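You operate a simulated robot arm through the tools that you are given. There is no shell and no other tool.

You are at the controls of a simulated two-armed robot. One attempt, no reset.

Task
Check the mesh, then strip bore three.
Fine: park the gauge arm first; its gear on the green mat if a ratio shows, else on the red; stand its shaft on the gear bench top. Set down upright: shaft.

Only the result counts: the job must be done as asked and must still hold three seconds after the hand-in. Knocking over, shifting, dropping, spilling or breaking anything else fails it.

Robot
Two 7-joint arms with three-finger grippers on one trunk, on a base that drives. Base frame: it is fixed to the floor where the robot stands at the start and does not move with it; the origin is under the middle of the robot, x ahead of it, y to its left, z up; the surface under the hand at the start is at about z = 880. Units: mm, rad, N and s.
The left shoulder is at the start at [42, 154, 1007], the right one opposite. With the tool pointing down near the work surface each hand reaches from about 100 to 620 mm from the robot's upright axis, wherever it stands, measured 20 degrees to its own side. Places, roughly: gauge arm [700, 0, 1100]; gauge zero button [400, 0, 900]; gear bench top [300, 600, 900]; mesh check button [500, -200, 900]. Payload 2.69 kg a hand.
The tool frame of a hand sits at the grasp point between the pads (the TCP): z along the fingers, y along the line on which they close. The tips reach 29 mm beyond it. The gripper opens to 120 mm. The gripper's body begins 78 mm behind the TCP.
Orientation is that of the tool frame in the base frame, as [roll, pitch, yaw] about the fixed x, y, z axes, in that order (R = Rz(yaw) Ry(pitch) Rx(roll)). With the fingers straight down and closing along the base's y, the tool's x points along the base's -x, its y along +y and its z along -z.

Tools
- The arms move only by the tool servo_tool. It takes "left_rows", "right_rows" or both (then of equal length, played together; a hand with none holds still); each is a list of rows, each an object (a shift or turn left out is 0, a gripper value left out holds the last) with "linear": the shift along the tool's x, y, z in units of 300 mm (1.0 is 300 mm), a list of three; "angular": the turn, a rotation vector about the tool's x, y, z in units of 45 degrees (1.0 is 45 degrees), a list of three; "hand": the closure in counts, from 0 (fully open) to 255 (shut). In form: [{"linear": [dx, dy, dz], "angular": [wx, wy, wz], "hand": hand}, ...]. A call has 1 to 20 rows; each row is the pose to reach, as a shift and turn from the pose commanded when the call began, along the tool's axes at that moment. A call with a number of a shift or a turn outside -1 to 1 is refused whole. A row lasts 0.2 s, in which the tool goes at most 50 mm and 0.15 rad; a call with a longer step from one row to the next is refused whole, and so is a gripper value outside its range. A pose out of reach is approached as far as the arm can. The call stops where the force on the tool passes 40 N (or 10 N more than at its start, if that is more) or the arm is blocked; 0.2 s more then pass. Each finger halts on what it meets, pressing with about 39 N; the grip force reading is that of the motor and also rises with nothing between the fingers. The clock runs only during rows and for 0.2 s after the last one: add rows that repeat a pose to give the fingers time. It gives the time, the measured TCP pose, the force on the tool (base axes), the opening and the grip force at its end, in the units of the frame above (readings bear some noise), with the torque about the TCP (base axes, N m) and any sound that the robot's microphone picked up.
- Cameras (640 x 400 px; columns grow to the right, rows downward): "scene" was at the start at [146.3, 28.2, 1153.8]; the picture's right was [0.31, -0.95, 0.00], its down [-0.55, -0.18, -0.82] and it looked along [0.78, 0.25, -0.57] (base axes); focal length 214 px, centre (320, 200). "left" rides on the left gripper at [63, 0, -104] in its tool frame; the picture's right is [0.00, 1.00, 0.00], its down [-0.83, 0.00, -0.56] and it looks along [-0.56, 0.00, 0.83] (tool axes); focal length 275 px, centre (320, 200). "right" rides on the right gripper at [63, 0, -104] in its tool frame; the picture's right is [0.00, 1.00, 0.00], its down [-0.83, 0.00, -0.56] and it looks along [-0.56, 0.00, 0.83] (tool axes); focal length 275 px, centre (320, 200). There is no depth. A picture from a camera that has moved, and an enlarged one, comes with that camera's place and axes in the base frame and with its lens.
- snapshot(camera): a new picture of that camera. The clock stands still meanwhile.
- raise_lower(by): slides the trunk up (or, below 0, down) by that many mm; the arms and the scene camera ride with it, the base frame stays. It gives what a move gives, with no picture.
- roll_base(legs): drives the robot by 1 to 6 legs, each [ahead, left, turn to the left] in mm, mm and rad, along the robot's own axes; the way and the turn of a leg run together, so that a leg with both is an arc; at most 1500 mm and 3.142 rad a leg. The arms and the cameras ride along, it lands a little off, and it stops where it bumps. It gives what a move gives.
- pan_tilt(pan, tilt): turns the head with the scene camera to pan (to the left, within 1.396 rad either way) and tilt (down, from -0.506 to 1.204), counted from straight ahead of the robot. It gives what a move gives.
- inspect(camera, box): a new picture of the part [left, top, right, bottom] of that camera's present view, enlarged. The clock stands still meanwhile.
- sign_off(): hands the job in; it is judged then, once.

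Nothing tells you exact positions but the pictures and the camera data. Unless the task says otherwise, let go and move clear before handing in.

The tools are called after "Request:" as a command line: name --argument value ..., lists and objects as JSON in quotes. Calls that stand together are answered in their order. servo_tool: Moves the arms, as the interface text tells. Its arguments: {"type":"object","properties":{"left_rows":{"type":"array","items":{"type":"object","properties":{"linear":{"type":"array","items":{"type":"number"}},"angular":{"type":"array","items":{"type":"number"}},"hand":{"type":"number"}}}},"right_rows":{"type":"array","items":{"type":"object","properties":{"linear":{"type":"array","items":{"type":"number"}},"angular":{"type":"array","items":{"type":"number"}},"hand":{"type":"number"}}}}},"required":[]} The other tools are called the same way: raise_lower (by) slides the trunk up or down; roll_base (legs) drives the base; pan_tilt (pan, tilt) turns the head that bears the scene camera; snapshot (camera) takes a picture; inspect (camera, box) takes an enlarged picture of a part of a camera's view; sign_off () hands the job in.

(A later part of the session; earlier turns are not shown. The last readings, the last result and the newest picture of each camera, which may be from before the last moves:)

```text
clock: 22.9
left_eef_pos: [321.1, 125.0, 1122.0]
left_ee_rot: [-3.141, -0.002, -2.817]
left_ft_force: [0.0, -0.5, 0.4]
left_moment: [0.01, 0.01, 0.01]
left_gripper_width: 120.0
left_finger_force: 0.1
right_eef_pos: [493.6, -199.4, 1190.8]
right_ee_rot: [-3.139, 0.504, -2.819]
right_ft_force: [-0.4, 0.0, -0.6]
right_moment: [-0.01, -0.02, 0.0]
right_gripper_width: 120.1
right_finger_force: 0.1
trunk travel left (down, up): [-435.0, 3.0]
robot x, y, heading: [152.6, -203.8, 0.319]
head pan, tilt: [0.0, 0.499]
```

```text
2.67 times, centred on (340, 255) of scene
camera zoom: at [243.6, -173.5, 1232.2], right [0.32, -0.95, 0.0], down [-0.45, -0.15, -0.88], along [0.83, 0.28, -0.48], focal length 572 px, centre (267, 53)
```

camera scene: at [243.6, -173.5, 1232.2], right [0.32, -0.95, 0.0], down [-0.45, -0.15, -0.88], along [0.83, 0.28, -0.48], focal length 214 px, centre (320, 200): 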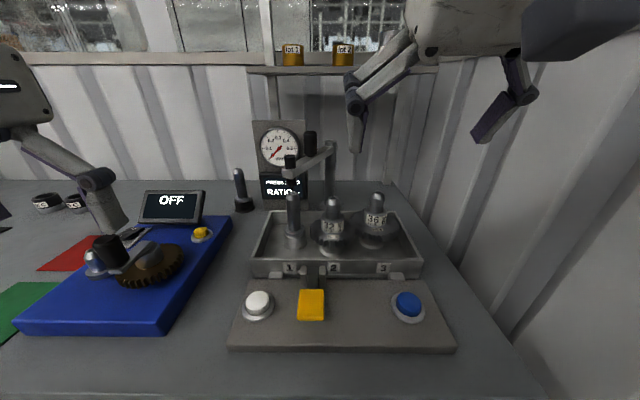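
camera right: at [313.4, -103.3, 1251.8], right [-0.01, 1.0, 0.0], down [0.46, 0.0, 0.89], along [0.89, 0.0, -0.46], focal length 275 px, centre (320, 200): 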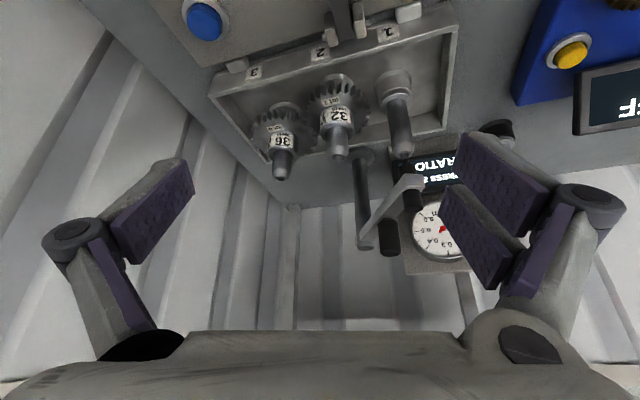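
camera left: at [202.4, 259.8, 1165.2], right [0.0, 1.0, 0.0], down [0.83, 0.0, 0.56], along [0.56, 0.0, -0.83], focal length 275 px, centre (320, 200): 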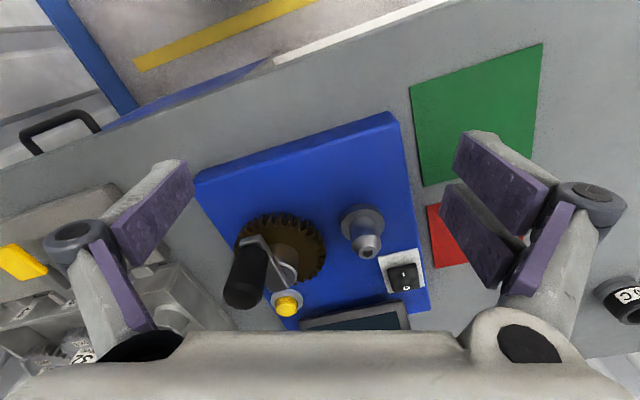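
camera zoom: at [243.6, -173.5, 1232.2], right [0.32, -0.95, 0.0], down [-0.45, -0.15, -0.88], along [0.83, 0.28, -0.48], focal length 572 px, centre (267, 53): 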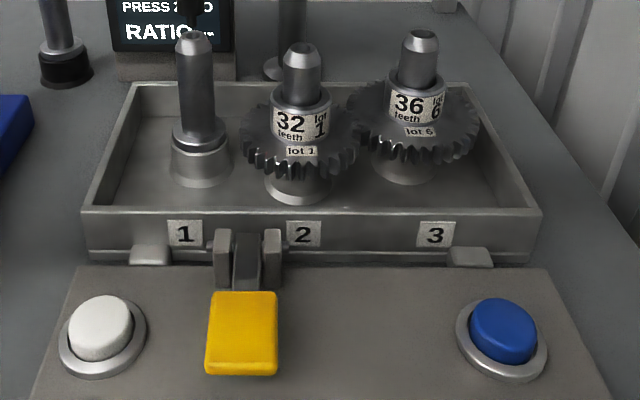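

Now I'm square to the bench, and in a bench-aligned frame the handle sits about [663, -220], the post at [758, -272], and bores 1, 2 and 3 on an arc around it. I'll bring the right hand to a pre-grasp above the handle and check with the wrist camera.

Request:
servo_tool --right_rows '[{"linear": [-0.1065, 0.0695, 0.0588]}, {"linear": [-0.213, 0.139, 0.1176]}, {"linear": [-0.3195, 0.2084, 0.1764]}, {"linear": [-0.426, 0.2778, 0.2351]}, {"linear": [-0.5325, 0.3472, 0.2939]}, {"linear": [-0.639, 0.4167, 0.3527]}, {"linear": [-0.639, 0.4167, 0.3527]}]'

Request:
snapshot --camera "right"

Request:
snapshot --camera "scene"

```text
clock: 24.6
left_eef_pos: [320.4, 126.4, 1121.9]
left_ee_rot: [3.141, -0.001, -2.817]
left_ft_force: [0.3, 1.6, -0.7]
left_moment: [-0.01, 0.01, 0.02]
left_gripper_width: 119.9
left_finger_force: 0.1
right_eef_pos: [647.8, -23.7, 1176.9]
right_ee_rot: [-3.138, 0.501, -2.818]
right_ft_force: [-0.4, -0.5, -0.4]
right_moment: [-0.01, -0.01, -0.03]
right_gripper_width: 119.7
right_finger_force: 0.0
right hand out of reach, approached as far as the arm can: row 6, 7
trunk travel left (down, up): [-435.0, 3.0]
robot x, y, heading: [147.8, -203.7, 0.325]
head pan, tilt: [0.0, 0.499]
```

```text
taken
camera right: at [548.9, -57.3, 1237.6], right [-0.32, 0.95, 0.0], down [0.44, 0.15, 0.89], along [0.84, 0.28, -0.46], focal length 275 px, centre (320, 200)
```

right: 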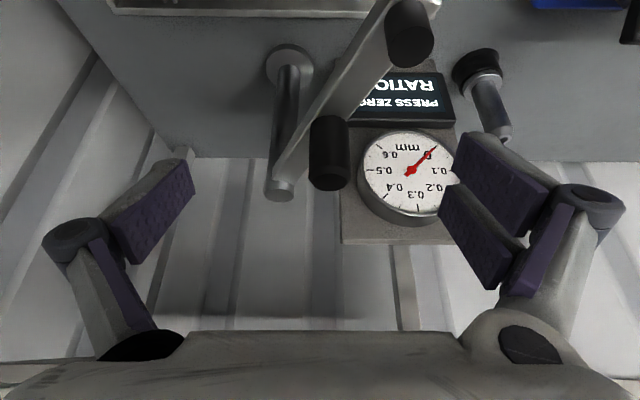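

```text
taken
camera scene: at [243.9, -172.7, 1232.2], right [0.32, -0.95, 0.0], down [-0.45, -0.15, -0.88], along [0.83, 0.28, -0.48], focal length 214 px, centre (320, 200)
```

scene: 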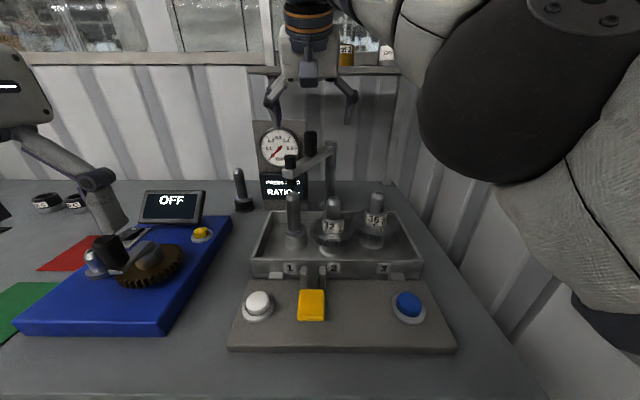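

I can't quite reach with that tilt, but tilting the hand further forward pulls the wrist back. I'll rotate to about 0.8 rad of tilt and look again.

Request:
servo_tool --right_rows '[{"linear": [0.005, 0.005, -0.007], "angular": [0, -0.13, 0]}, {"linear": [0.01, 0.01, -0.014], "angular": [0, -0.26, 0]}, {"linear": [0.016, 0.017, -0.02], "angular": [0, -0.382, 0]}, {"linear": [0.016, 0.017, -0.02], "angular": [0, -0.382, 0]}]'

Request:
snapshot --camera "right"

Request:
inspect --camera "scene" --box '[220, 60, 420, 185]'

```text
clock: 25.6
left_eef_pos: [321.1, 125.1, 1122.3]
left_ee_rot: [-3.141, 0.0, -2.818]
left_ft_force: [-0.3, 0.4, -0.6]
left_moment: [0.01, 0.0, 0.01]
left_gripper_width: 119.8
left_finger_force: 0.1
right_eef_pos: [639.5, -22.5, 1180.8]
right_ee_rot: [-3.14, 0.803, -2.819]
right_ft_force: [0.3, -0.7, -0.2]
right_moment: [0.0, -0.04, 0.02]
right_gripper_width: 120.0
right_finger_force: 0.1
trunk travel left (down, up): [-435.0, 3.0]
robot x, y, heading: [153.0, -204.4, 0.321]
head pan, tilt: [0.0, 0.499]
```

```text
taken
camera right: at [527.3, -61.2, 1207.0], right [-0.32, 0.95, 0.0], down [0.17, 0.06, 0.98], along [0.93, 0.31, -0.18], focal length 275 px, centre (320, 200)
```

right: 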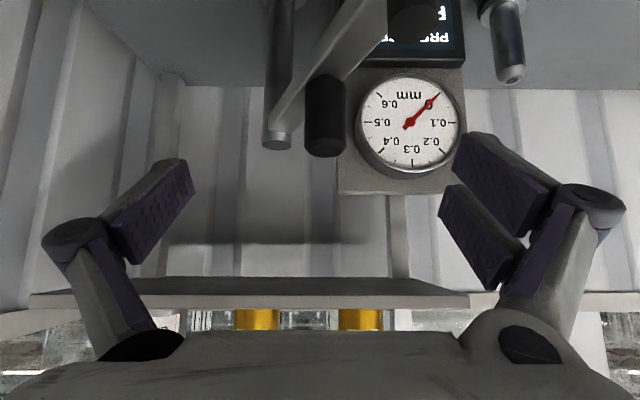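

```text
3.20 times, centred on (320, 122) of scene
camera zoom: at [243.7, -173.3, 1232.3], right [0.32, -0.95, 0.0], down [-0.45, -0.15, -0.88], along [0.83, 0.28, -0.48], focal length 686 px, centre (320, 448)
```

zoom: 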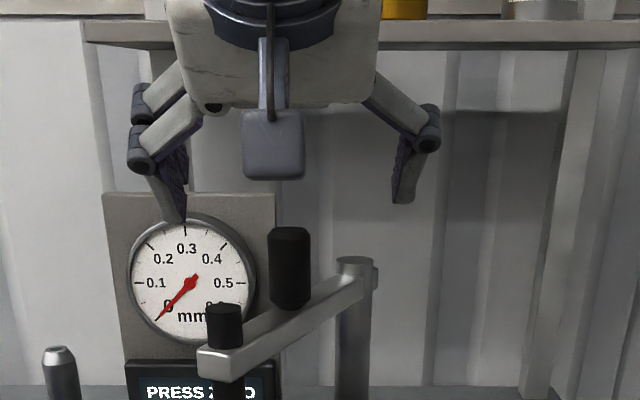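

The handle is centred between the fingers. I'll advance about 88 mm along the tool axis to straddle it.

Request:
servo_tool --right_rows '[{"linear": [0, 0.003, 0.1]}, {"linear": [0, 0.005, 0.2]}, {"linear": [0, 0.007, 0.293]}, {"linear": [0, 0.007, 0.293]}]'

Request:
snapshot --camera "right"

Request:
inspect --camera "scene" --box '[240, 80, 400, 180]'

```text
clock: 26.6
left_eef_pos: [320.0, 123.5, 1122.3]
left_ee_rot: [3.142, 0.002, -2.817]
left_ft_force: [-0.1, 1.4, -0.1]
left_moment: [0.01, 0.0, 0.02]
left_gripper_width: 120.4
left_finger_force: 0.1
right_eef_pos: [697.1, 0.7, 1121.8]
right_ee_rot: [-3.14, 0.804, -2.819]
right_ft_force: [-0.2, -0.2, -0.2]
right_moment: [-0.04, -0.02, 0.01]
right_gripper_width: 119.9
right_finger_force: 0.1
trunk travel left (down, up): [-435.0, 3.0]
robot x, y, heading: [149.3, -208.0, 0.326]
head pan, tilt: [0.0, 0.499]
```

```text
taken
camera right: at [585.2, -37.8, 1148.6], right [-0.32, 0.95, 0.0], down [0.17, 0.06, 0.98], along [0.93, 0.31, -0.18], focal length 275 px, centre (320, 200)
```

right: 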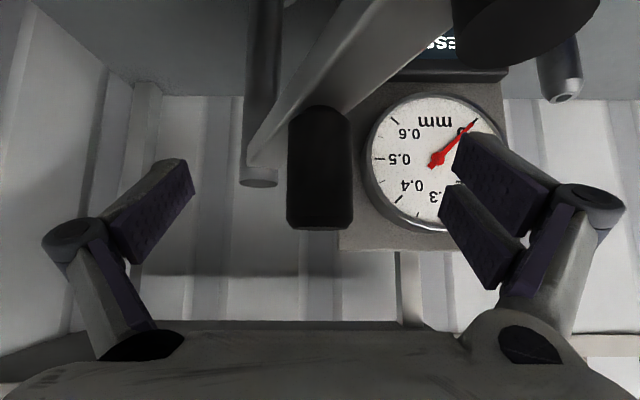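

```text
4.00 times, centred on (320, 130) of scene
camera zoom: at [243.2, -173.7, 1232.4], right [0.32, -0.95, 0.0], down [-0.45, -0.15, -0.88], along [0.83, 0.28, -0.48], focal length 858 px, centre (320, 480)
```

zoom: 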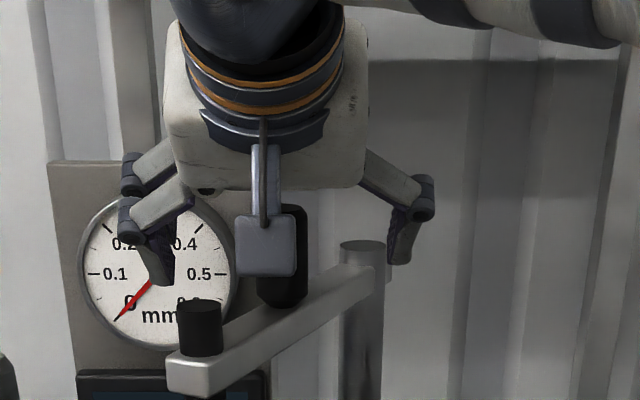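

The handle sits centred between the fingers, so I'll close on it.

Request:
servo_tool --right_rows '[{"hand": 150}, {"hand": 255}, {"hand": 255}, {"hand": 255}]'

Request:
snapshot --camera "right"

```text
clock: 27.6
left_eef_pos: [320.1, 124.7, 1122.4]
left_ee_rot: [3.141, 0.0, -2.816]
left_ft_force: [-0.3, -0.7, -0.9]
left_moment: [0.02, 0.0, -0.01]
left_gripper_width: 120.0
left_finger_force: 0.2
right_eef_pos: [697.4, -1.0, 1121.5]
right_ee_rot: [-3.14, 0.803, -2.822]
right_ft_force: [-1.0, -0.1, -0.6]
right_moment: [0.58, 0.26, -0.16]
right_gripper_width: 28.8
right_finger_force: 44.7
trunk travel left (down, up): [-435.0, 3.0]
robot x, y, heading: [156.3, -204.1, 0.329]
head pan, tilt: [0.0, 0.499]
```

```text
taken
camera right: at [585.2, -37.9, 1148.6], right [-0.32, 0.95, 0.0], down [0.17, 0.06, 0.98], along [0.93, 0.31, -0.18], focal length 275 px, centre (320, 200)
```

right: 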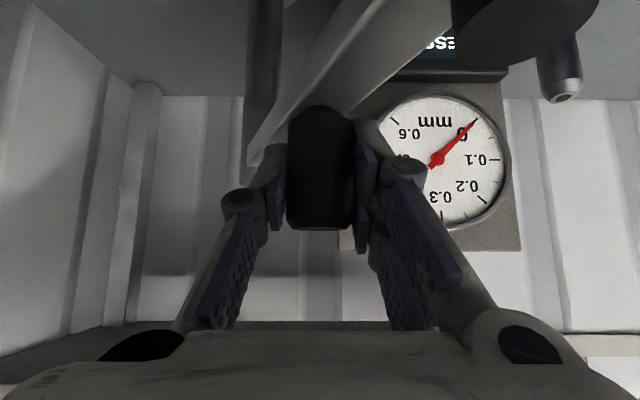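

The grip on the handle is firm. I'll nudge a few millimetres along the arc to the left to see whether the hinge turns that way.

Request:
servo_tool --right_rows '[{"linear": [-0.0046, 0.0108, 0.0048]}, {"linear": [-0.0093, 0.0217, 0.0096]}, {"linear": [-0.0093, 0.0217, 0.0096]}]'

Request:
snapshot --camera "right"

Request:
inspect --camera "scene" --box '[220, 60, 420, 220]'

```text
clock: 28.4
left_eef_pos: [316.9, 121.9, 1123.2]
left_ee_rot: [3.14, 0.003, -2.819]
left_ft_force: [0.2, -0.4, 0.7]
left_moment: [-0.02, -0.01, 0.03]
left_gripper_width: 120.0
left_finger_force: 0.0
right_eef_pos: [697.2, 0.7, 1121.3]
right_ee_rot: [-3.135, 0.797, -2.826]
right_ft_force: [-15.1, -15.9, 4.8]
right_moment: [-0.43, 1.31, -0.57]
right_gripper_width: 28.3
right_finger_force: 44.4
trunk travel left (down, up): [-435.0, 3.0]
robot x, y, heading: [151.6, -208.0, 0.32]
head pan, tilt: [0.0, 0.499]
stopped in row 3 (right hand): the force on the tool passed its limit at 40 N (the readings are from after the stop); the commanded pose is now the measured one
```

```text
taken
camera right: at [585.1, -36.2, 1149.2], right [-0.31, 0.95, -0.01], down [0.17, 0.06, 0.98], along [0.94, 0.3, -0.18], focal length 275 px, centre (320, 200)
```

right: 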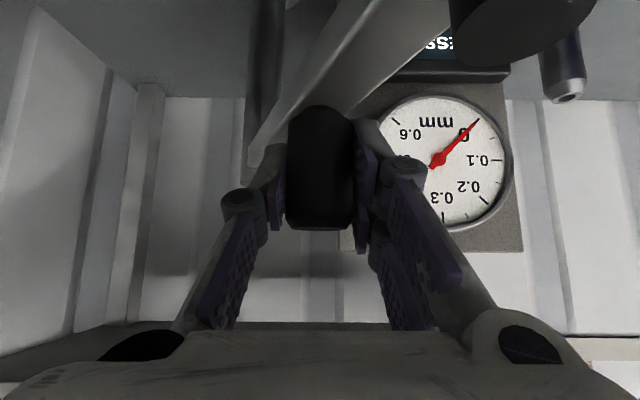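

```text
2.50 times, centred on (320, 140) of scene
camera zoom: at [240.3, -176.5, 1232.7], right [0.32, -0.95, 0.0], down [-0.45, -0.15, -0.88], along [0.83, 0.28, -0.48], focal length 536 px, centre (320, 350)
```

zoom: 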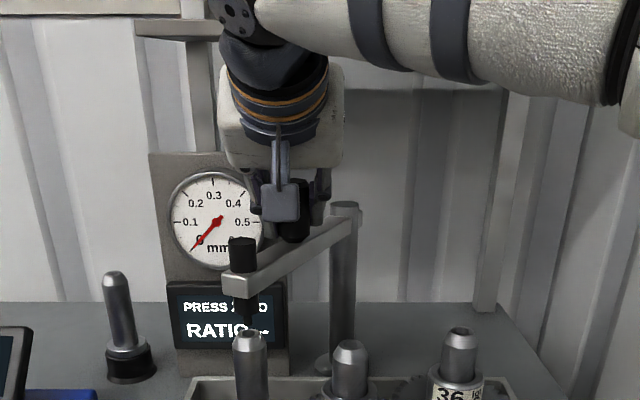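

Left is blocked: the force limit tripped almost at once, so the arm is against a stop there. I'll nudge it the other way, to the right over bores 2 and 3.

Request:
servo_tool --right_rows '[{"linear": [0.0046, -0.0133, -0.0048]}, {"linear": [0.0093, -0.0267, -0.0096]}, {"linear": [0.0093, -0.0267, -0.0096]}]'

Request:
inspect --camera "scene" --box '[220, 60, 420, 220]'

```text
clock: 29.2
left_eef_pos: [319.3, 124.8, 1121.8]
left_ee_rot: [-3.14, 0.002, -2.818]
left_ft_force: [0.9, 0.4, 0.1]
left_moment: [-0.01, -0.01, -0.02]
left_gripper_width: 119.8
left_finger_force: 0.1
right_eef_pos: [697.2, -2.8, 1120.7]
right_ee_rot: [-3.136, 0.804, -2.818]
right_ft_force: [1.7, 6.3, 17.7]
right_moment: [0.57, 0.28, 0.69]
right_gripper_width: 28.7
right_finger_force: 45.2
trunk travel left (down, up): [-435.0, 3.0]
robot x, y, heading: [152.5, -202.1, 0.326]
head pan, tilt: [0.0, 0.499]
```

```text
2.50 times, centred on (320, 140) of scene
camera zoom: at [242.1, -173.6, 1232.6], right [0.32, -0.95, 0.0], down [-0.45, -0.15, -0.88], along [0.83, 0.28, -0.48], focal length 536 px, centre (320, 350)
```

zoom: 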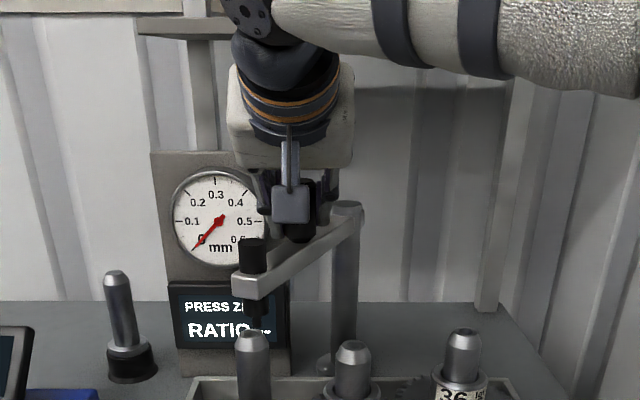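

It moves to the right. I'll keep swinging along the arc in small steps, slightly raised to take pressure off the bar.

Request:
servo_tool --right_rows '[{"linear": [-0.002, -0.0222, -0.0103]}, {"linear": [0.001, -0.0443, -0.0145]}, {"linear": [0.004, -0.0665, -0.018]}, {"linear": [0.0062, -0.0887, -0.0209]}, {"linear": [0.0062, -0.0887, -0.0209]}]'

Request:
inspect --camera "scene" --box '[220, 60, 420, 220]'

Request:
snapshot --camera "right"

```text
clock: 30.4
left_eef_pos: [315.6, 126.8, 1121.5]
left_ee_rot: [-3.139, 0.003, -2.817]
left_ft_force: [0.4, 0.5, -0.2]
left_moment: [-0.04, 0.01, 0.03]
left_gripper_width: 119.8
left_finger_force: 0.1
right_eef_pos: [695.7, -29.4, 1121.6]
right_ee_rot: [-3.132, 0.794, -2.815]
right_ft_force: [-28.5, 9.9, -3.5]
right_moment: [0.83, 1.27, 1.56]
right_gripper_width: 28.7
right_finger_force: 44.9
trunk travel left (down, up): [-435.0, 3.0]
robot x, y, heading: [155.1, -205.5, 0.32]
head pan, tilt: [0.0, 0.499]
```

```text
2.50 times, centred on (320, 140) of scene
camera zoom: at [239.6, -172.4, 1232.4], right [0.32, -0.95, 0.0], down [-0.45, -0.15, -0.88], along [0.83, 0.28, -0.48], focal length 536 px, centre (320, 350)
```

zoom: 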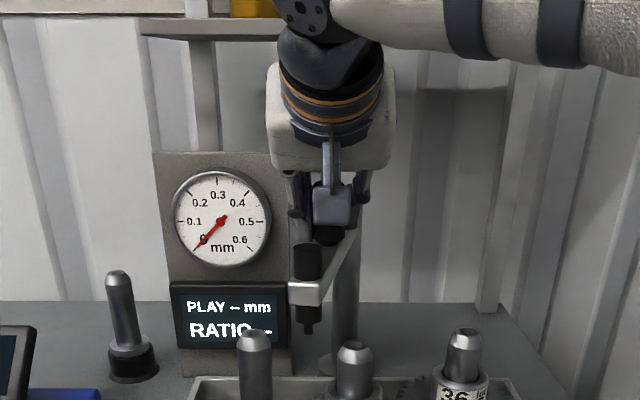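

```text
taken
camera right: at [584.3, -66.9, 1149.5], right [-0.32, 0.95, -0.01], down [0.17, 0.07, 0.98], along [0.93, 0.31, -0.19], focal length 275 px, centre (320, 200)
```

right: 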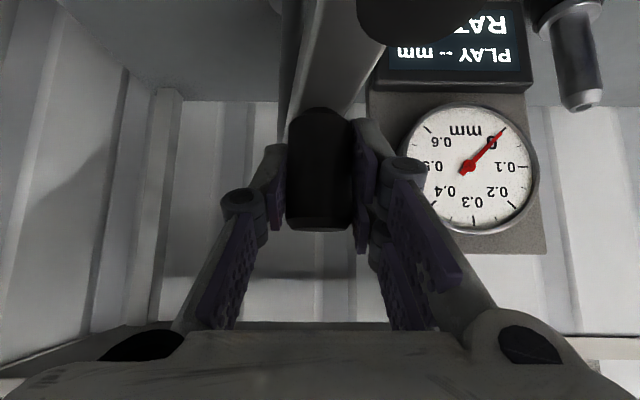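

The display switched to "PLAY -- mm" as the probe left shaft 1, so the swing is registering. I'll keep going right along the arc, correcting slightly toward me for the side force.

Request:
servo_tool --right_rows '[{"linear": [0.0097, -0.029, -0.0101]}, {"linear": [0.0109, -0.0623, -0.0113]}, {"linear": [0.0097, -0.0923, -0.0101]}, {"linear": [0.0097, -0.0923, -0.0101]}]'

Request:
inspect --camera "scene" --box '[220, 60, 420, 220]'

```text
clock: 31.4
left_eef_pos: [320.8, 125.0, 1121.3]
left_ee_rot: [-3.142, -0.002, -2.819]
left_ft_force: [0.9, -1.2, -0.4]
left_moment: [-0.02, 0.01, -0.03]
left_gripper_width: 120.0
left_finger_force: 0.1
right_eef_pos: [706.8, -59.4, 1122.0]
right_ee_rot: [-3.131, 0.798, -2.822]
right_ft_force: [-0.3, 6.4, -3.4]
right_moment: [0.72, 0.45, 0.6]
right_gripper_width: 28.8
right_finger_force: 45.5
trunk travel left (down, up): [-435.0, 3.0]
robot x, y, heading: [152.8, -207.1, 0.324]
head pan, tilt: [0.0, 0.499]
```

```text
2.50 times, centred on (320, 140) of scene
camera zoom: at [243.8, -173.1, 1232.2], right [0.32, -0.95, 0.0], down [-0.45, -0.15, -0.88], along [0.83, 0.28, -0.48], focal length 536 px, centre (320, 350)
```

zoom: 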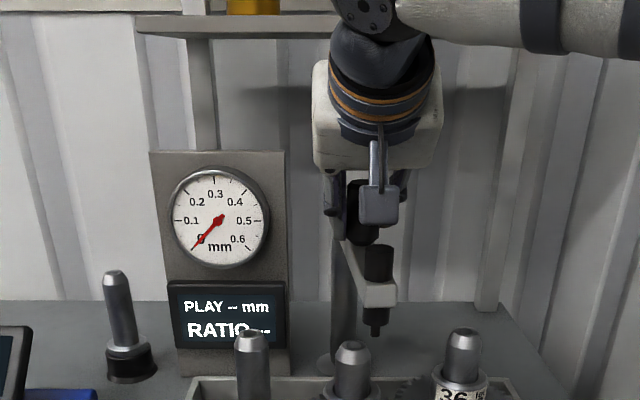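

Forces are low and the probe has cleared bore 2. Continuing along the arc past bore 3.

Request:
servo_tool --right_rows '[{"linear": [-0.0023, -0.0333, 0.0024]}, {"linear": [-0.0056, -0.07, 0.0058]}, {"linear": [-0.0123, -0.1, 0.0127]}, {"linear": [-0.0204, -0.1283, 0.0211]}, {"linear": [-0.0306, -0.156, 0.0317]}, {"linear": [-0.0421, -0.1823, 0.0436]}, {"linear": [-0.0421, -0.1823, 0.0436]}]'

Request:
inspect --camera "scene" --box '[220, 60, 460, 220]'

Request:
snapshot --camera "right"

```text
clock: 33.0
left_eef_pos: [320.3, 124.6, 1121.4]
left_ee_rot: [3.14, 0.0, -2.818]
left_ft_force: [-0.3, 0.3, -0.9]
left_moment: [0.02, -0.01, -0.01]
left_gripper_width: 119.9
left_finger_force: 0.0
right_eef_pos: [739.4, -104.3, 1121.5]
right_ee_rot: [-3.135, 0.799, -2.821]
right_ft_force: [-4.1, 6.7, -2.0]
right_moment: [0.92, 0.81, 0.67]
right_gripper_width: 29.0
right_finger_force: 44.8
trunk travel left (down, up): [-435.0, 3.0]
robot x, y, heading: [154.5, -203.0, 0.327]
head pan, tilt: [0.0, 0.499]
```

```text
2.50 times, centred on (340, 140) of scene
camera zoom: at [243.1, -173.1, 1232.3], right [0.32, -0.95, 0.0], down [-0.45, -0.15, -0.88], along [0.83, 0.28, -0.48], focal length 536 px, centre (270, 350)
```

zoom: 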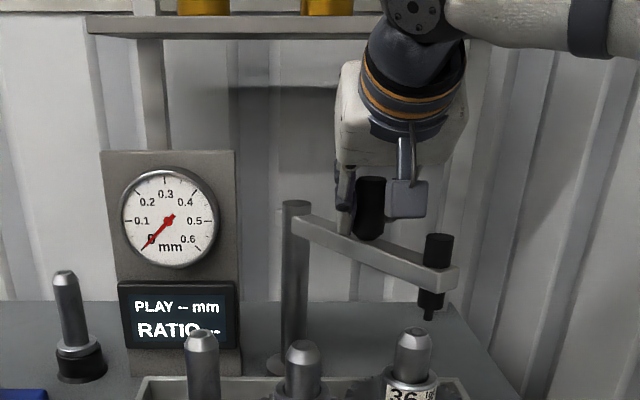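

```text
taken
camera right: at [628.1, -141.5, 1149.4], right [-0.31, 0.95, -0.01], down [0.17, 0.06, 0.98], along [0.93, 0.31, -0.18], focal length 275 px, centre (320, 200)
```

right: 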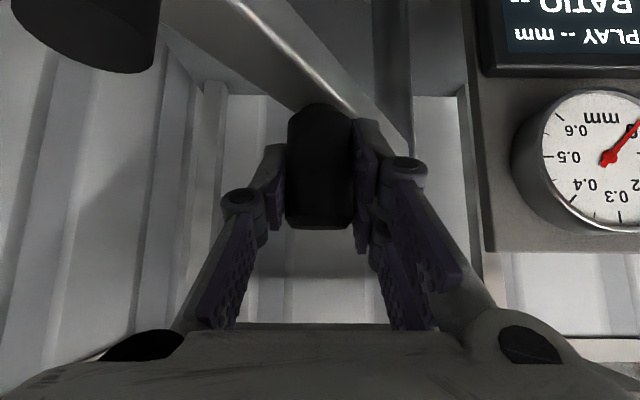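

It's swinging freely and the probe is now just past bore 3. I'll continue toward the far end.

Request:
servo_tool --right_rows '[{"linear": [-0.0162, -0.0307, 0.0168]}, {"linear": [-0.037, -0.0623, 0.0384]}, {"linear": [-0.0604, -0.09, 0.0626]}, {"linear": [-0.0822, -0.1103, 0.0851]}, {"linear": [-0.0822, -0.1103, 0.0851]}]'

Request:
inspect --camera "scene" --box '[220, 60, 460, 220]'

Request:
snapshot --camera "right"

```text
clock: 34.2
left_eef_pos: [318.6, 125.4, 1120.9]
left_ee_rot: [3.141, 0.0, -2.817]
left_ft_force: [0.1, 0.2, 0.6]
left_moment: [-0.01, -0.02, -0.02]
left_gripper_width: 119.9
left_finger_force: 0.0
right_eef_pos: [783.7, -125.1, 1121.8]
right_ee_rot: [-3.135, 0.797, -2.818]
right_ft_force: [-10.6, 6.1, -8.9]
right_moment: [0.84, 1.56, 1.21]
right_gripper_width: 27.8
right_finger_force: 45.0
trunk travel left (down, up): [-435.0, 3.0]
robot x, y, heading: [151.6, -205.6, 0.318]
head pan, tilt: [0.0, 0.499]
```

```text
2.50 times, centred on (340, 140) of scene
camera zoom: at [242.7, -173.2, 1232.3], right [0.32, -0.95, 0.0], down [-0.45, -0.15, -0.88], along [0.83, 0.28, -0.48], focal length 536 px, centre (270, 350)
```

zoom: 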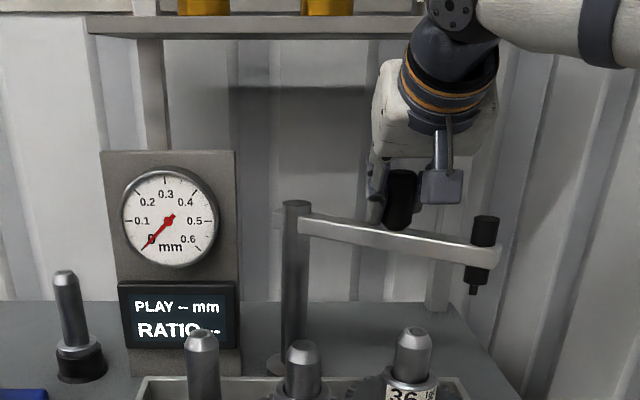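

```text
taken
camera right: at [671.9, -162.2, 1150.0], right [-0.32, 0.95, -0.01], down [0.17, 0.07, 0.98], along [0.93, 0.31, -0.19], focal length 275 px, centre (320, 200)
```

right: 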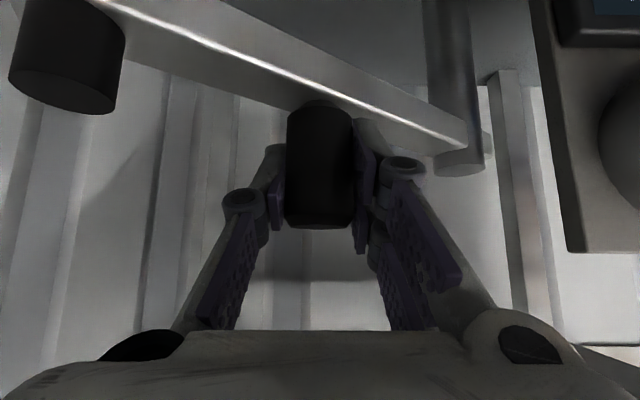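

Still moving freely at about 60° to the right, so I'll keep going until it meets a stop or parks.

Request:
servo_tool --right_rows '[{"linear": [-0.0185, -0.013, 0.0192]}, {"linear": [-0.0391, -0.024, 0.0405]}, {"linear": [-0.0602, -0.0327, 0.0624]}, {"linear": [-0.0808, -0.0403, 0.0837]}, {"linear": [-0.0808, -0.0403, 0.0837]}]'

Request:
inspect --camera "scene" --box '[220, 60, 460, 220]'

Request:
snapshot --camera "right"

```text
clock: 35.4
left_eef_pos: [321.4, 123.4, 1121.7]
left_ee_rot: [3.142, -0.001, -2.82]
left_ft_force: [0.1, -0.6, 0.9]
left_moment: [0.0, -0.02, 0.0]
left_gripper_width: 120.1
left_finger_force: 0.0
right_eef_pos: [822.9, -125.9, 1122.8]
right_ee_rot: [-3.134, 0.796, -2.822]
right_ft_force: [-4.9, 0.5, -11.0]
right_moment: [0.51, 0.62, 0.44]
right_gripper_width: 28.4
right_finger_force: 44.6
trunk travel left (down, up): [-435.0, 3.0]
robot x, y, heading: [152.9, -207.2, 0.326]
head pan, tilt: [0.0, 0.499]
```

```text
2.50 times, centred on (340, 140) of scene
camera zoom: at [243.9, -173.8, 1232.2], right [0.32, -0.95, 0.0], down [-0.45, -0.15, -0.88], along [0.83, 0.28, -0.48], focal length 536 px, centre (270, 350)
```

zoom: 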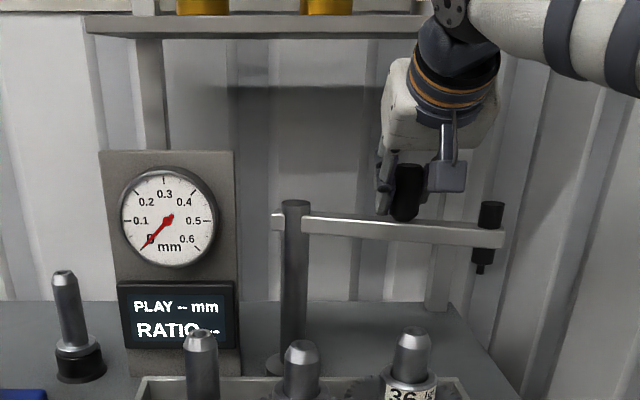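

```text
taken
camera right: at [710.6, -165.1, 1150.0], right [-0.31, 0.95, -0.01], down [0.17, 0.07, 0.98], along [0.93, 0.31, -0.18], focal length 275 px, centre (320, 200)
```

right: 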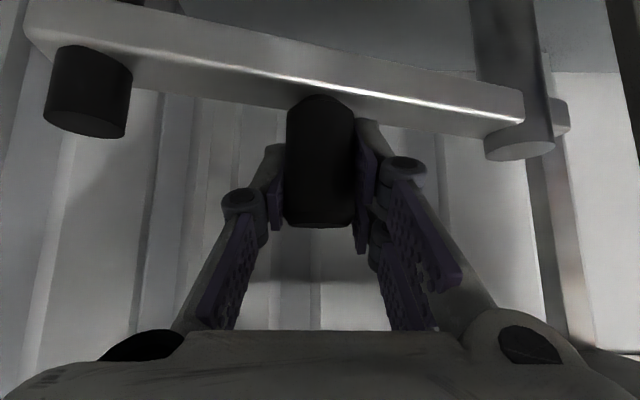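

Request:
servo_tool --right_rows '[{"linear": [-0.0185, -0.002, 0.0192]}, {"linear": [-0.0382, -0.002, 0.0396]}, {"linear": [-0.056, -0.001, 0.058]}, {"linear": [-0.0727, 0.0013, 0.0753]}, {"linear": [-0.0727, 0.0013, 0.0753]}]'

Request:
inspect --camera "scene" --box '[220, 60, 460, 220]'

```text
clock: 36.6
left_eef_pos: [320.7, 122.0, 1122.9]
left_ee_rot: [3.14, 0.0, -2.819]
left_ft_force: [-1.1, 0.0, 0.3]
left_moment: [0.0, 0.03, 0.0]
left_gripper_width: 119.9
left_finger_force: 0.1
right_eef_pos: [842.5, -126.3, 1122.1]
right_ee_rot: [-3.137, 0.799, -2.826]
right_ft_force: [4.6, -14.0, -0.1]
right_moment: [0.18, 0.04, -0.13]
right_gripper_width: 27.9
right_finger_force: 44.8
right hand out of reach, approached as far as the arm can: row 3, 4, 5
trunk travel left (down, up): [-435.0, 3.0]
robot x, y, heading: [154.4, -203.1, 0.321]
head pan, tilt: [0.0, 0.499]
```

```text
2.50 times, centred on (340, 140) of scene
camera zoom: at [244.0, -176.1, 1232.4], right [0.32, -0.95, 0.0], down [-0.45, -0.15, -0.88], along [0.83, 0.28, -0.48], focal length 536 px, centre (270, 350)
```

zoom: 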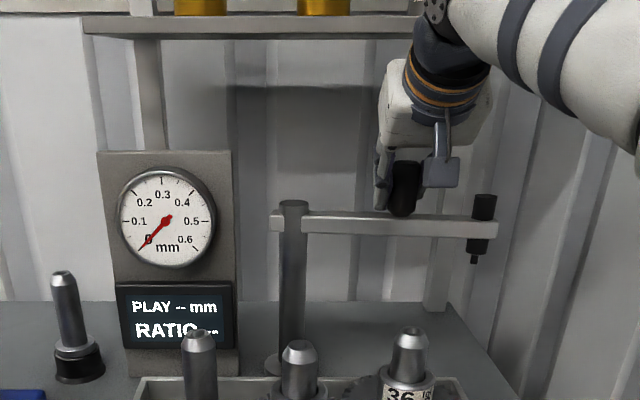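

The arm has swung about 120° and I'm at the end of my reach with this tilt. I'll tilt the wrist flatter while holding the handle so I can feel for the end stop.

Request:
servo_tool --right_rows '[{"angular": [0, -0.12, 0]}, {"angular": [0, -0.24, 0]}, {"angular": [0, -0.36, 0]}, {"angular": [0, -0.36, 0]}]'

Request:
inspect --camera "scene" --box '[220, 60, 460, 220]'

```text
clock: 37.6
left_eef_pos: [321.2, 121.9, 1124.4]
left_ee_rot: [3.138, 0.002, -2.819]
left_ft_force: [0.1, -0.3, 0.2]
left_moment: [0.05, 0.01, -0.03]
left_gripper_width: 119.7
left_finger_force: 0.2
right_eef_pos: [844.2, -126.3, 1123.3]
right_ee_rot: [-3.139, 1.083, -2.825]
right_ft_force: [8.2, -24.5, 7.2]
right_moment: [0.15, 0.12, -0.24]
right_gripper_width: 27.4
right_finger_force: 44.8
trunk travel left (down, up): [-435.0, 3.0]
robot x, y, heading: [152.8, -206.7, 0.324]
head pan, tilt: [0.0, 0.499]
```

```text
2.50 times, centred on (340, 140) of scene
camera zoom: at [243.6, -177.7, 1232.5], right [0.32, -0.95, 0.0], down [-0.45, -0.15, -0.88], along [0.83, 0.28, -0.48], focal length 536 px, centre (270, 350)
```

zoom: 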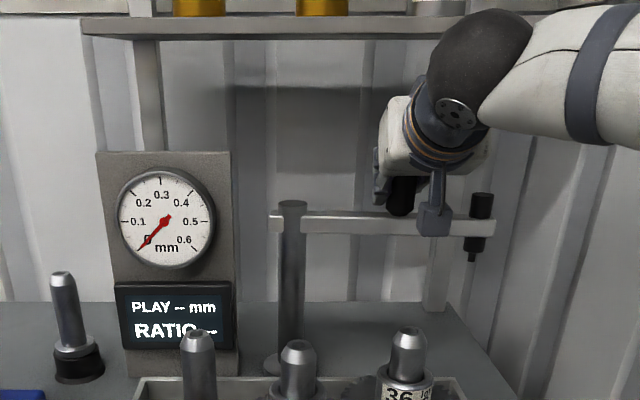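

Request:
servo_tool --right_rows '[{"linear": [0, -0.02, 0]}, {"linear": [-0.0117, -0.02, 0.0221]}, {"linear": [-0.0234, -0.02, 0.0442]}, {"linear": [-0.0312, -0.0183, 0.0589]}, {"linear": [-0.0312, -0.0183, 0.0589]}]'

Request:
inspect --camera "scene" --box '[220, 60, 460, 220]'

Request:
snapshot --camera "right"

```text
clock: 38.8
left_eef_pos: [319.4, 123.2, 1122.7]
left_ee_rot: [3.141, 0.001, -2.818]
left_ft_force: [-0.1, 0.5, -0.1]
left_moment: [0.05, -0.03, -0.04]
left_gripper_width: 119.8
left_finger_force: 0.0
right_eef_pos: [861.2, -120.3, 1122.9]
right_ee_rot: [-3.136, 1.083, -2.818]
right_ft_force: [-4.3, -13.6, 10.7]
right_moment: [0.57, 0.92, 1.01]
right_gripper_width: 27.3
right_finger_force: 45.3
trunk travel left (down, up): [-435.0, 3.0]
robot x, y, heading: [148.7, -203.7, 0.324]
head pan, tilt: [0.0, 0.499]
```

```text
2.50 times, centred on (340, 140) of scene
camera zoom: at [241.7, -176.1, 1232.5], right [0.32, -0.95, 0.0], down [-0.45, -0.15, -0.88], along [0.83, 0.28, -0.48], focal length 536 px, centre (270, 350)
```

zoom: 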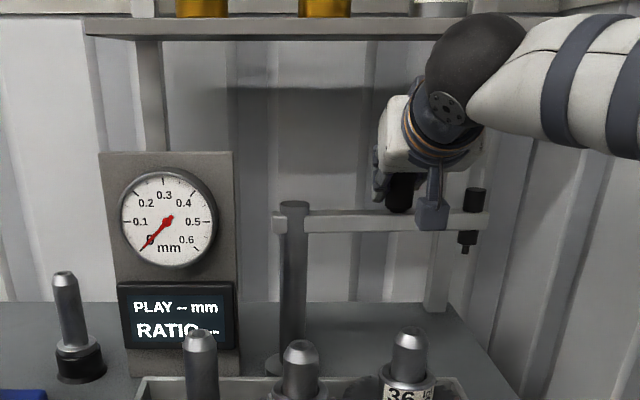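

```text
taken
camera right: at [746.5, -158.3, 1116.0], right [-0.31, 0.95, -0.01], down [-0.1, -0.03, 0.99], along [0.94, 0.31, 0.1], focal length 275 px, centre (320, 200)
```

right: 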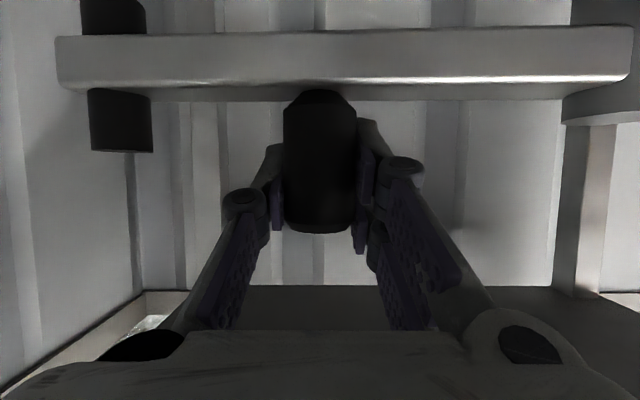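

Request:
servo_tool --right_rows '[{"linear": [-0.0125, 0.007, 0.0236]}, {"linear": [-0.0249, 0.018, 0.0471]}, {"linear": [-0.0374, 0.033, 0.0707]}, {"linear": [-0.0468, 0.05, 0.0884]}, {"linear": [-0.0468, 0.05, 0.0884]}]'

Request:
inspect --camera "scene" --box '[220, 60, 460, 220]'

Request:
snapshot --camera "right"

```text
clock: 39.6
left_eef_pos: [315.2, 120.1, 1122.6]
left_ee_rot: [-3.141, 0.005, -2.82]
left_ft_force: [0.1, 0.3, 0.0]
left_moment: [-0.03, -0.04, 0.01]
left_gripper_width: 120.0
left_finger_force: 0.1
right_eef_pos: [875.3, -114.5, 1123.0]
right_ee_rot: [-3.136, 1.076, -2.829]
right_ft_force: [-29.8, -17.2, 6.0]
right_moment: [0.22, 1.45, 0.1]
right_gripper_width: 27.8
right_finger_force: 44.7
trunk travel left (down, up): [-435.0, 3.0]
robot x, y, heading: [154.0, -203.7, 0.324]
head pan, tilt: [0.0, 0.499]
stopped in row 3 (right hand): the force on the tool passed its limit at 49 N (the readings are from after the stop); the commanded pose is now the measured one
```

```text
2.50 times, centred on (340, 140) of scene
camera zoom: at [237.4, -176.9, 1232.8], right [0.31, -0.95, 0.0], down [-0.45, -0.15, -0.88], along [0.84, 0.28, -0.47], focal length 536 px, centre (270, 350)
```

zoom: 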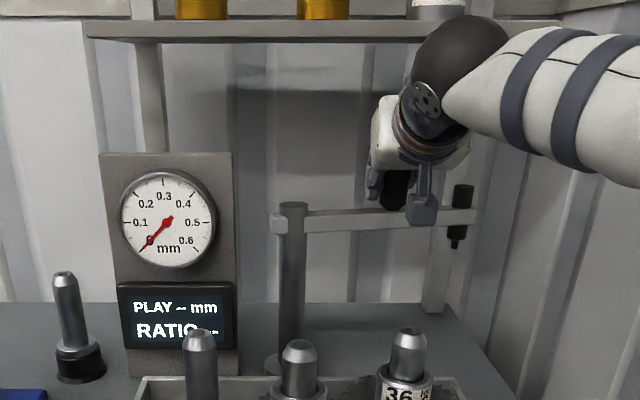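

```text
taken
camera right: at [759.9, -150.9, 1116.8], right [-0.3, 0.95, -0.01], down [-0.09, -0.02, 1.0], along [0.95, 0.3, 0.09], focal length 275 px, centre (320, 200)
```

right: 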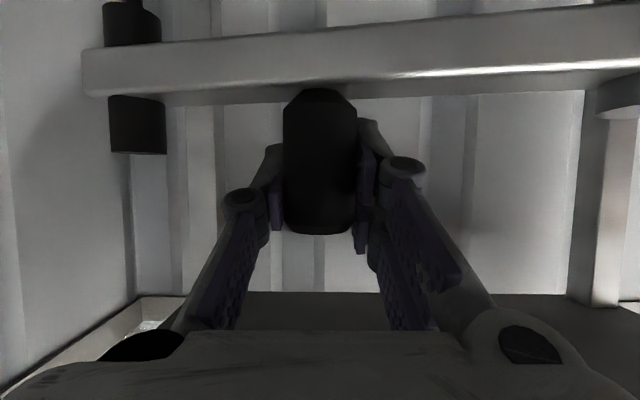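

The arm hit its end stop at about 137° of swing, well clear of the tray, so it's parked. I'll open partway to avoid touching the probe, then back straight out.

Request:
servo_tool --right_rows '[{"hand": 120}, {"hand": 120}, {"hand": 120}]'

Request:
snapshot --camera "right"

```text
clock: 40.4
left_eef_pos: [321.4, 123.7, 1121.5]
left_ee_rot: [-3.141, 0.0, -2.82]
left_ft_force: [0.0, -0.7, 0.5]
left_moment: [0.0, -0.01, 0.01]
left_gripper_width: 119.9
left_finger_force: 0.1
right_eef_pos: [881.2, -109.3, 1117.6]
right_ee_rot: [-3.129, 1.072, -2.819]
right_ft_force: [0.5, 0.0, -0.6]
right_moment: [-0.02, -0.02, 0.01]
right_gripper_width: 63.4
right_finger_force: 0.1
trunk travel left (down, up): [-435.0, 3.0]
robot x, y, heading: [155.0, -201.4, 0.319]
head pan, tilt: [0.0, 0.499]
```

```text
taken
camera right: at [765.3, -147.0, 1112.4], right [-0.31, 0.95, -0.01], down [-0.09, -0.02, 1.0], along [0.95, 0.31, 0.09], focal length 275 px, centre (320, 200)
```

right: 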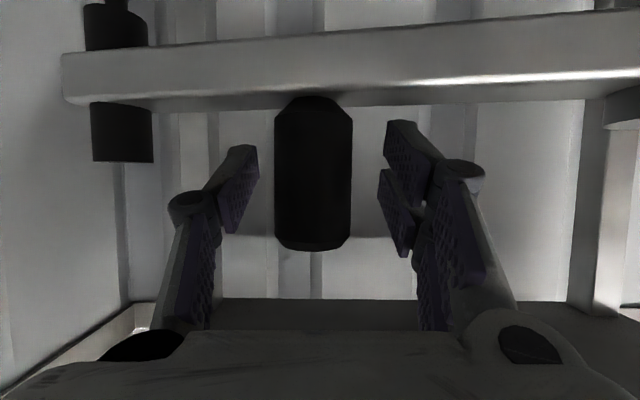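

Request:
servo_tool --right_rows '[{"linear": [0, 0, -0.08]}, {"linear": [0, 0, -0.2]}, {"linear": [0, 0, -0.35]}, {"linear": [0, 0, -0.5]}, {"linear": [0, 0, -0.5]}]'

Request:
snapshot --camera "right"

Request:
snapshot --camera "scene"

```text
clock: 41.6
left_eef_pos: [320.2, 123.6, 1121.0]
left_ee_rot: [3.141, -0.001, -2.819]
left_ft_force: [-0.2, 0.3, -0.1]
left_moment: [-0.04, -0.01, -0.03]
left_gripper_width: 119.9
left_finger_force: 0.1
right_eef_pos: [753.7, -150.6, 1189.2]
right_ee_rot: [-3.128, 1.069, -2.821]
right_ft_force: [-0.1, 0.8, -0.6]
right_moment: [0.02, -0.02, 0.03]
right_gripper_width: 63.6
right_finger_force: 0.0
trunk travel left (down, up): [-435.0, 3.0]
robot x, y, heading: [150.4, -205.6, 0.316]
head pan, tilt: [0.0, 0.499]
```

```text
taken
camera right: at [638.2, -187.7, 1183.7], right [-0.31, 0.95, -0.01], down [-0.09, -0.02, 1.0], along [0.95, 0.31, 0.09], focal length 275 px, centre (320, 200)
```

right: 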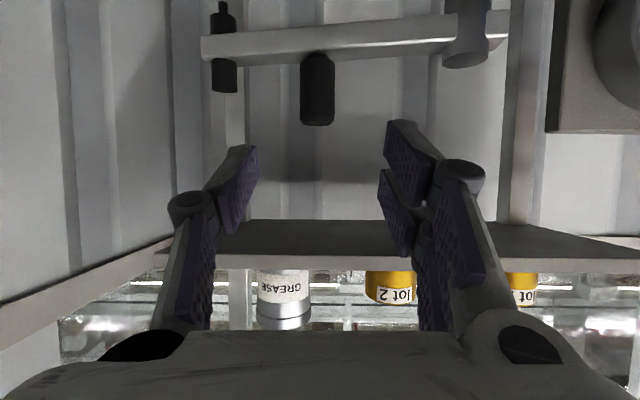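

```text
taken
camera scene: at [243.7, -174.0, 1232.1], right [0.32, -0.95, 0.0], down [-0.45, -0.15, -0.88], along [0.83, 0.28, -0.48], focal length 214 px, centre (320, 200)
```

scene: 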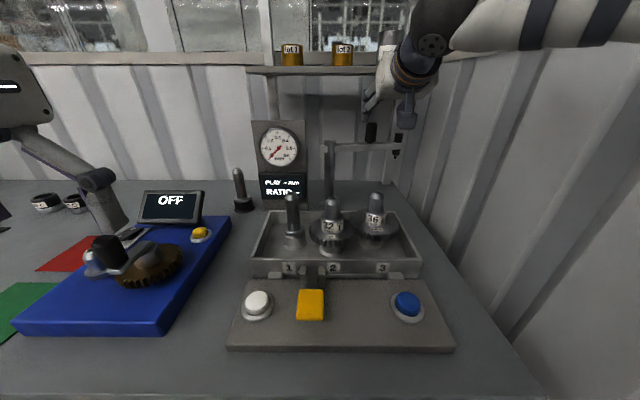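

The arm stays parked and the display reads "PLAY -- mm / RATIO --". I'll retract the right hand over the tray, bring it upright, and close the fingers to press the blue mesh check button.

Request:
servo_tool --right_rows '[{"linear": [0.058, 0, -0.095], "angular": [0, 0.1485, 0]}, {"linear": [0.117, 0, -0.19], "angular": [0, 0.297, 0]}, {"linear": [0.175, 0, -0.284], "angular": [0, 0.4455, 0]}, {"linear": [0.233, 0, -0.379], "angular": [0, 0.594, 0]}, {"linear": [0.292, 0, -0.474], "angular": [0, 0.7425, 0]}, {"linear": [0.35, 0, -0.5687], "angular": [0, 0.891, 0]}, {"linear": [0.35, 0, -0.5687], "angular": [0, 0.891, 0]}]'

Request:
servo_tool --right_rows '[{"linear": [0.0775, -0.006, 0.0594], "angular": [0, 0.1175, 0], "hand": 255}, {"linear": [0.155, -0.012, 0.1188], "angular": [0, 0.235, 0], "hand": 255}, {"linear": [0.2325, -0.018, 0.178], "angular": [0, 0.3525, 0], "hand": 255}, {"linear": [0.31, -0.0233, 0.2377], "angular": [0, 0.47, 0], "hand": 255}, {"linear": [0.31, -0.0233, 0.2377], "angular": [0, 0.47, 0], "hand": 255}]'

Request:
snapshot --camera "right"

Request:
snapshot --camera "scene"

```text
clock: 43.2
left_eef_pos: [318.9, 124.5, 1122.2]
left_ee_rot: [3.141, -0.001, -2.82]
left_ft_force: [-0.8, 0.2, -0.6]
left_moment: [0.02, -0.02, 0.0]
left_gripper_width: 119.7
left_finger_force: 0.0
right_eef_pos: [562.7, -210.8, 1179.5]
right_ee_rot: [-3.135, 0.369, -2.828]
right_ft_force: [-0.5, 0.1, 0.0]
right_moment: [0.01, 0.0, -0.03]
right_gripper_width: 63.1
right_finger_force: 0.1
trunk travel left (down, up): [-435.0, 3.0]
robot x, y, heading: [151.0, -205.6, 0.322]
head pan, tilt: [0.0, 0.499]
```

```text
clock: 44.4
left_eef_pos: [305.9, 139.8, 1119.9]
left_ee_rot: [-3.125, 0.006, -2.819]
left_ft_force: [0.4, -0.4, -0.9]
left_moment: [0.0, -0.01, 0.05]
left_gripper_width: 120.2
left_finger_force: 0.1
right_eef_pos: [492.9, -219.1, 1084.9]
right_ee_rot: [-3.112, 0.016, -2.824]
right_ft_force: [-0.2, -0.4, 0.1]
right_moment: [-0.03, -0.01, -0.01]
right_gripper_width: 0.0
right_finger_force: 28.9
trunk travel left (down, up): [-435.0, 3.0]
robot x, y, heading: [148.5, -206.8, 0.318]
head pan, tilt: [0.0, 0.499]
```

```text
taken
camera right: at [431.2, -236.9, 1187.4], right [-0.32, 0.95, -0.03], down [0.78, 0.28, 0.57], along [0.55, 0.16, -0.82], focal length 275 px, centre (320, 200)
```

right: 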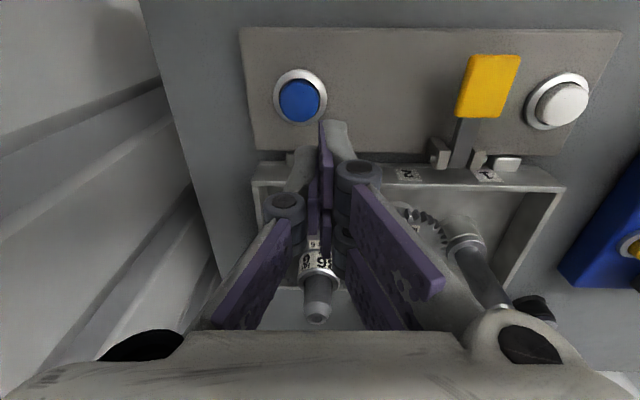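

```text
taken
camera scene: at [227.3, -156.6, 1233.2], right [0.32, -0.95, 0.02], down [-0.44, -0.16, -0.88], along [0.84, 0.27, -0.47], focal length 214 px, centre (320, 200)
```

scene: 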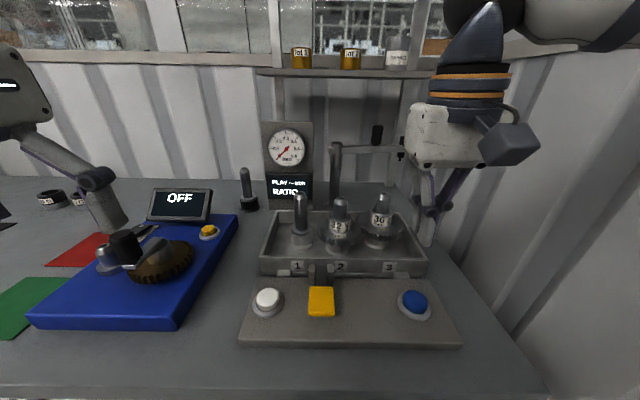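

The whole robot got nudged slightly: the head camera and left hand shifted and there's a small roll. I suspect the right elbow is pressing the side wall, so I'll look at it before moving.

Request:
pan_tilt --pan -1.2 --tilt 0.3

Request:
snapshot --camera "scene"

```text
clock: 45.8
left_eef_pos: [306.7, 139.9, 1119.9]
left_ee_rot: [-3.124, 0.005, -2.82]
left_ft_force: [-0.5, 0.7, -1.0]
left_moment: [0.02, 0.02, 0.0]
left_gripper_width: 120.0
left_finger_force: 0.1
right_eef_pos: [493.3, -219.6, 1083.5]
right_ee_rot: [-3.112, 0.015, -2.824]
right_ft_force: [0.0, 0.4, 0.1]
right_moment: [0.02, 0.02, -0.01]
right_gripper_width: 0.1
right_finger_force: 28.4
trunk travel left (down, up): [-435.0, 3.0]
robot x, y, heading: [151.8, -203.7, 0.326]
head pan, tilt: [-1.201, 0.3]
```

```text
taken
camera scene: at [200.7, -256.8, 1252.4], right [-0.77, -0.64, 0.0], down [-0.18, 0.21, -0.96], along [0.61, -0.74, -0.28], focal length 214 px, centre (320, 200)
```

scene: 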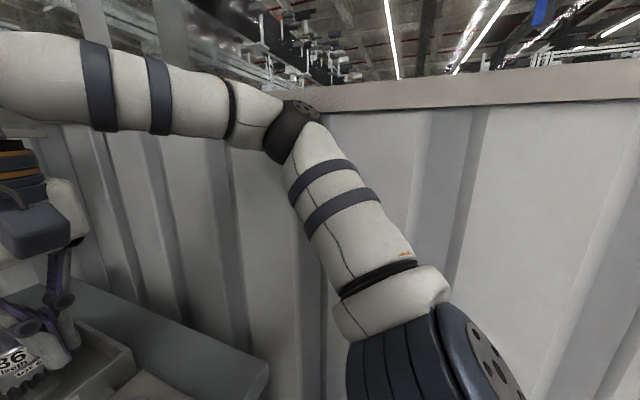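

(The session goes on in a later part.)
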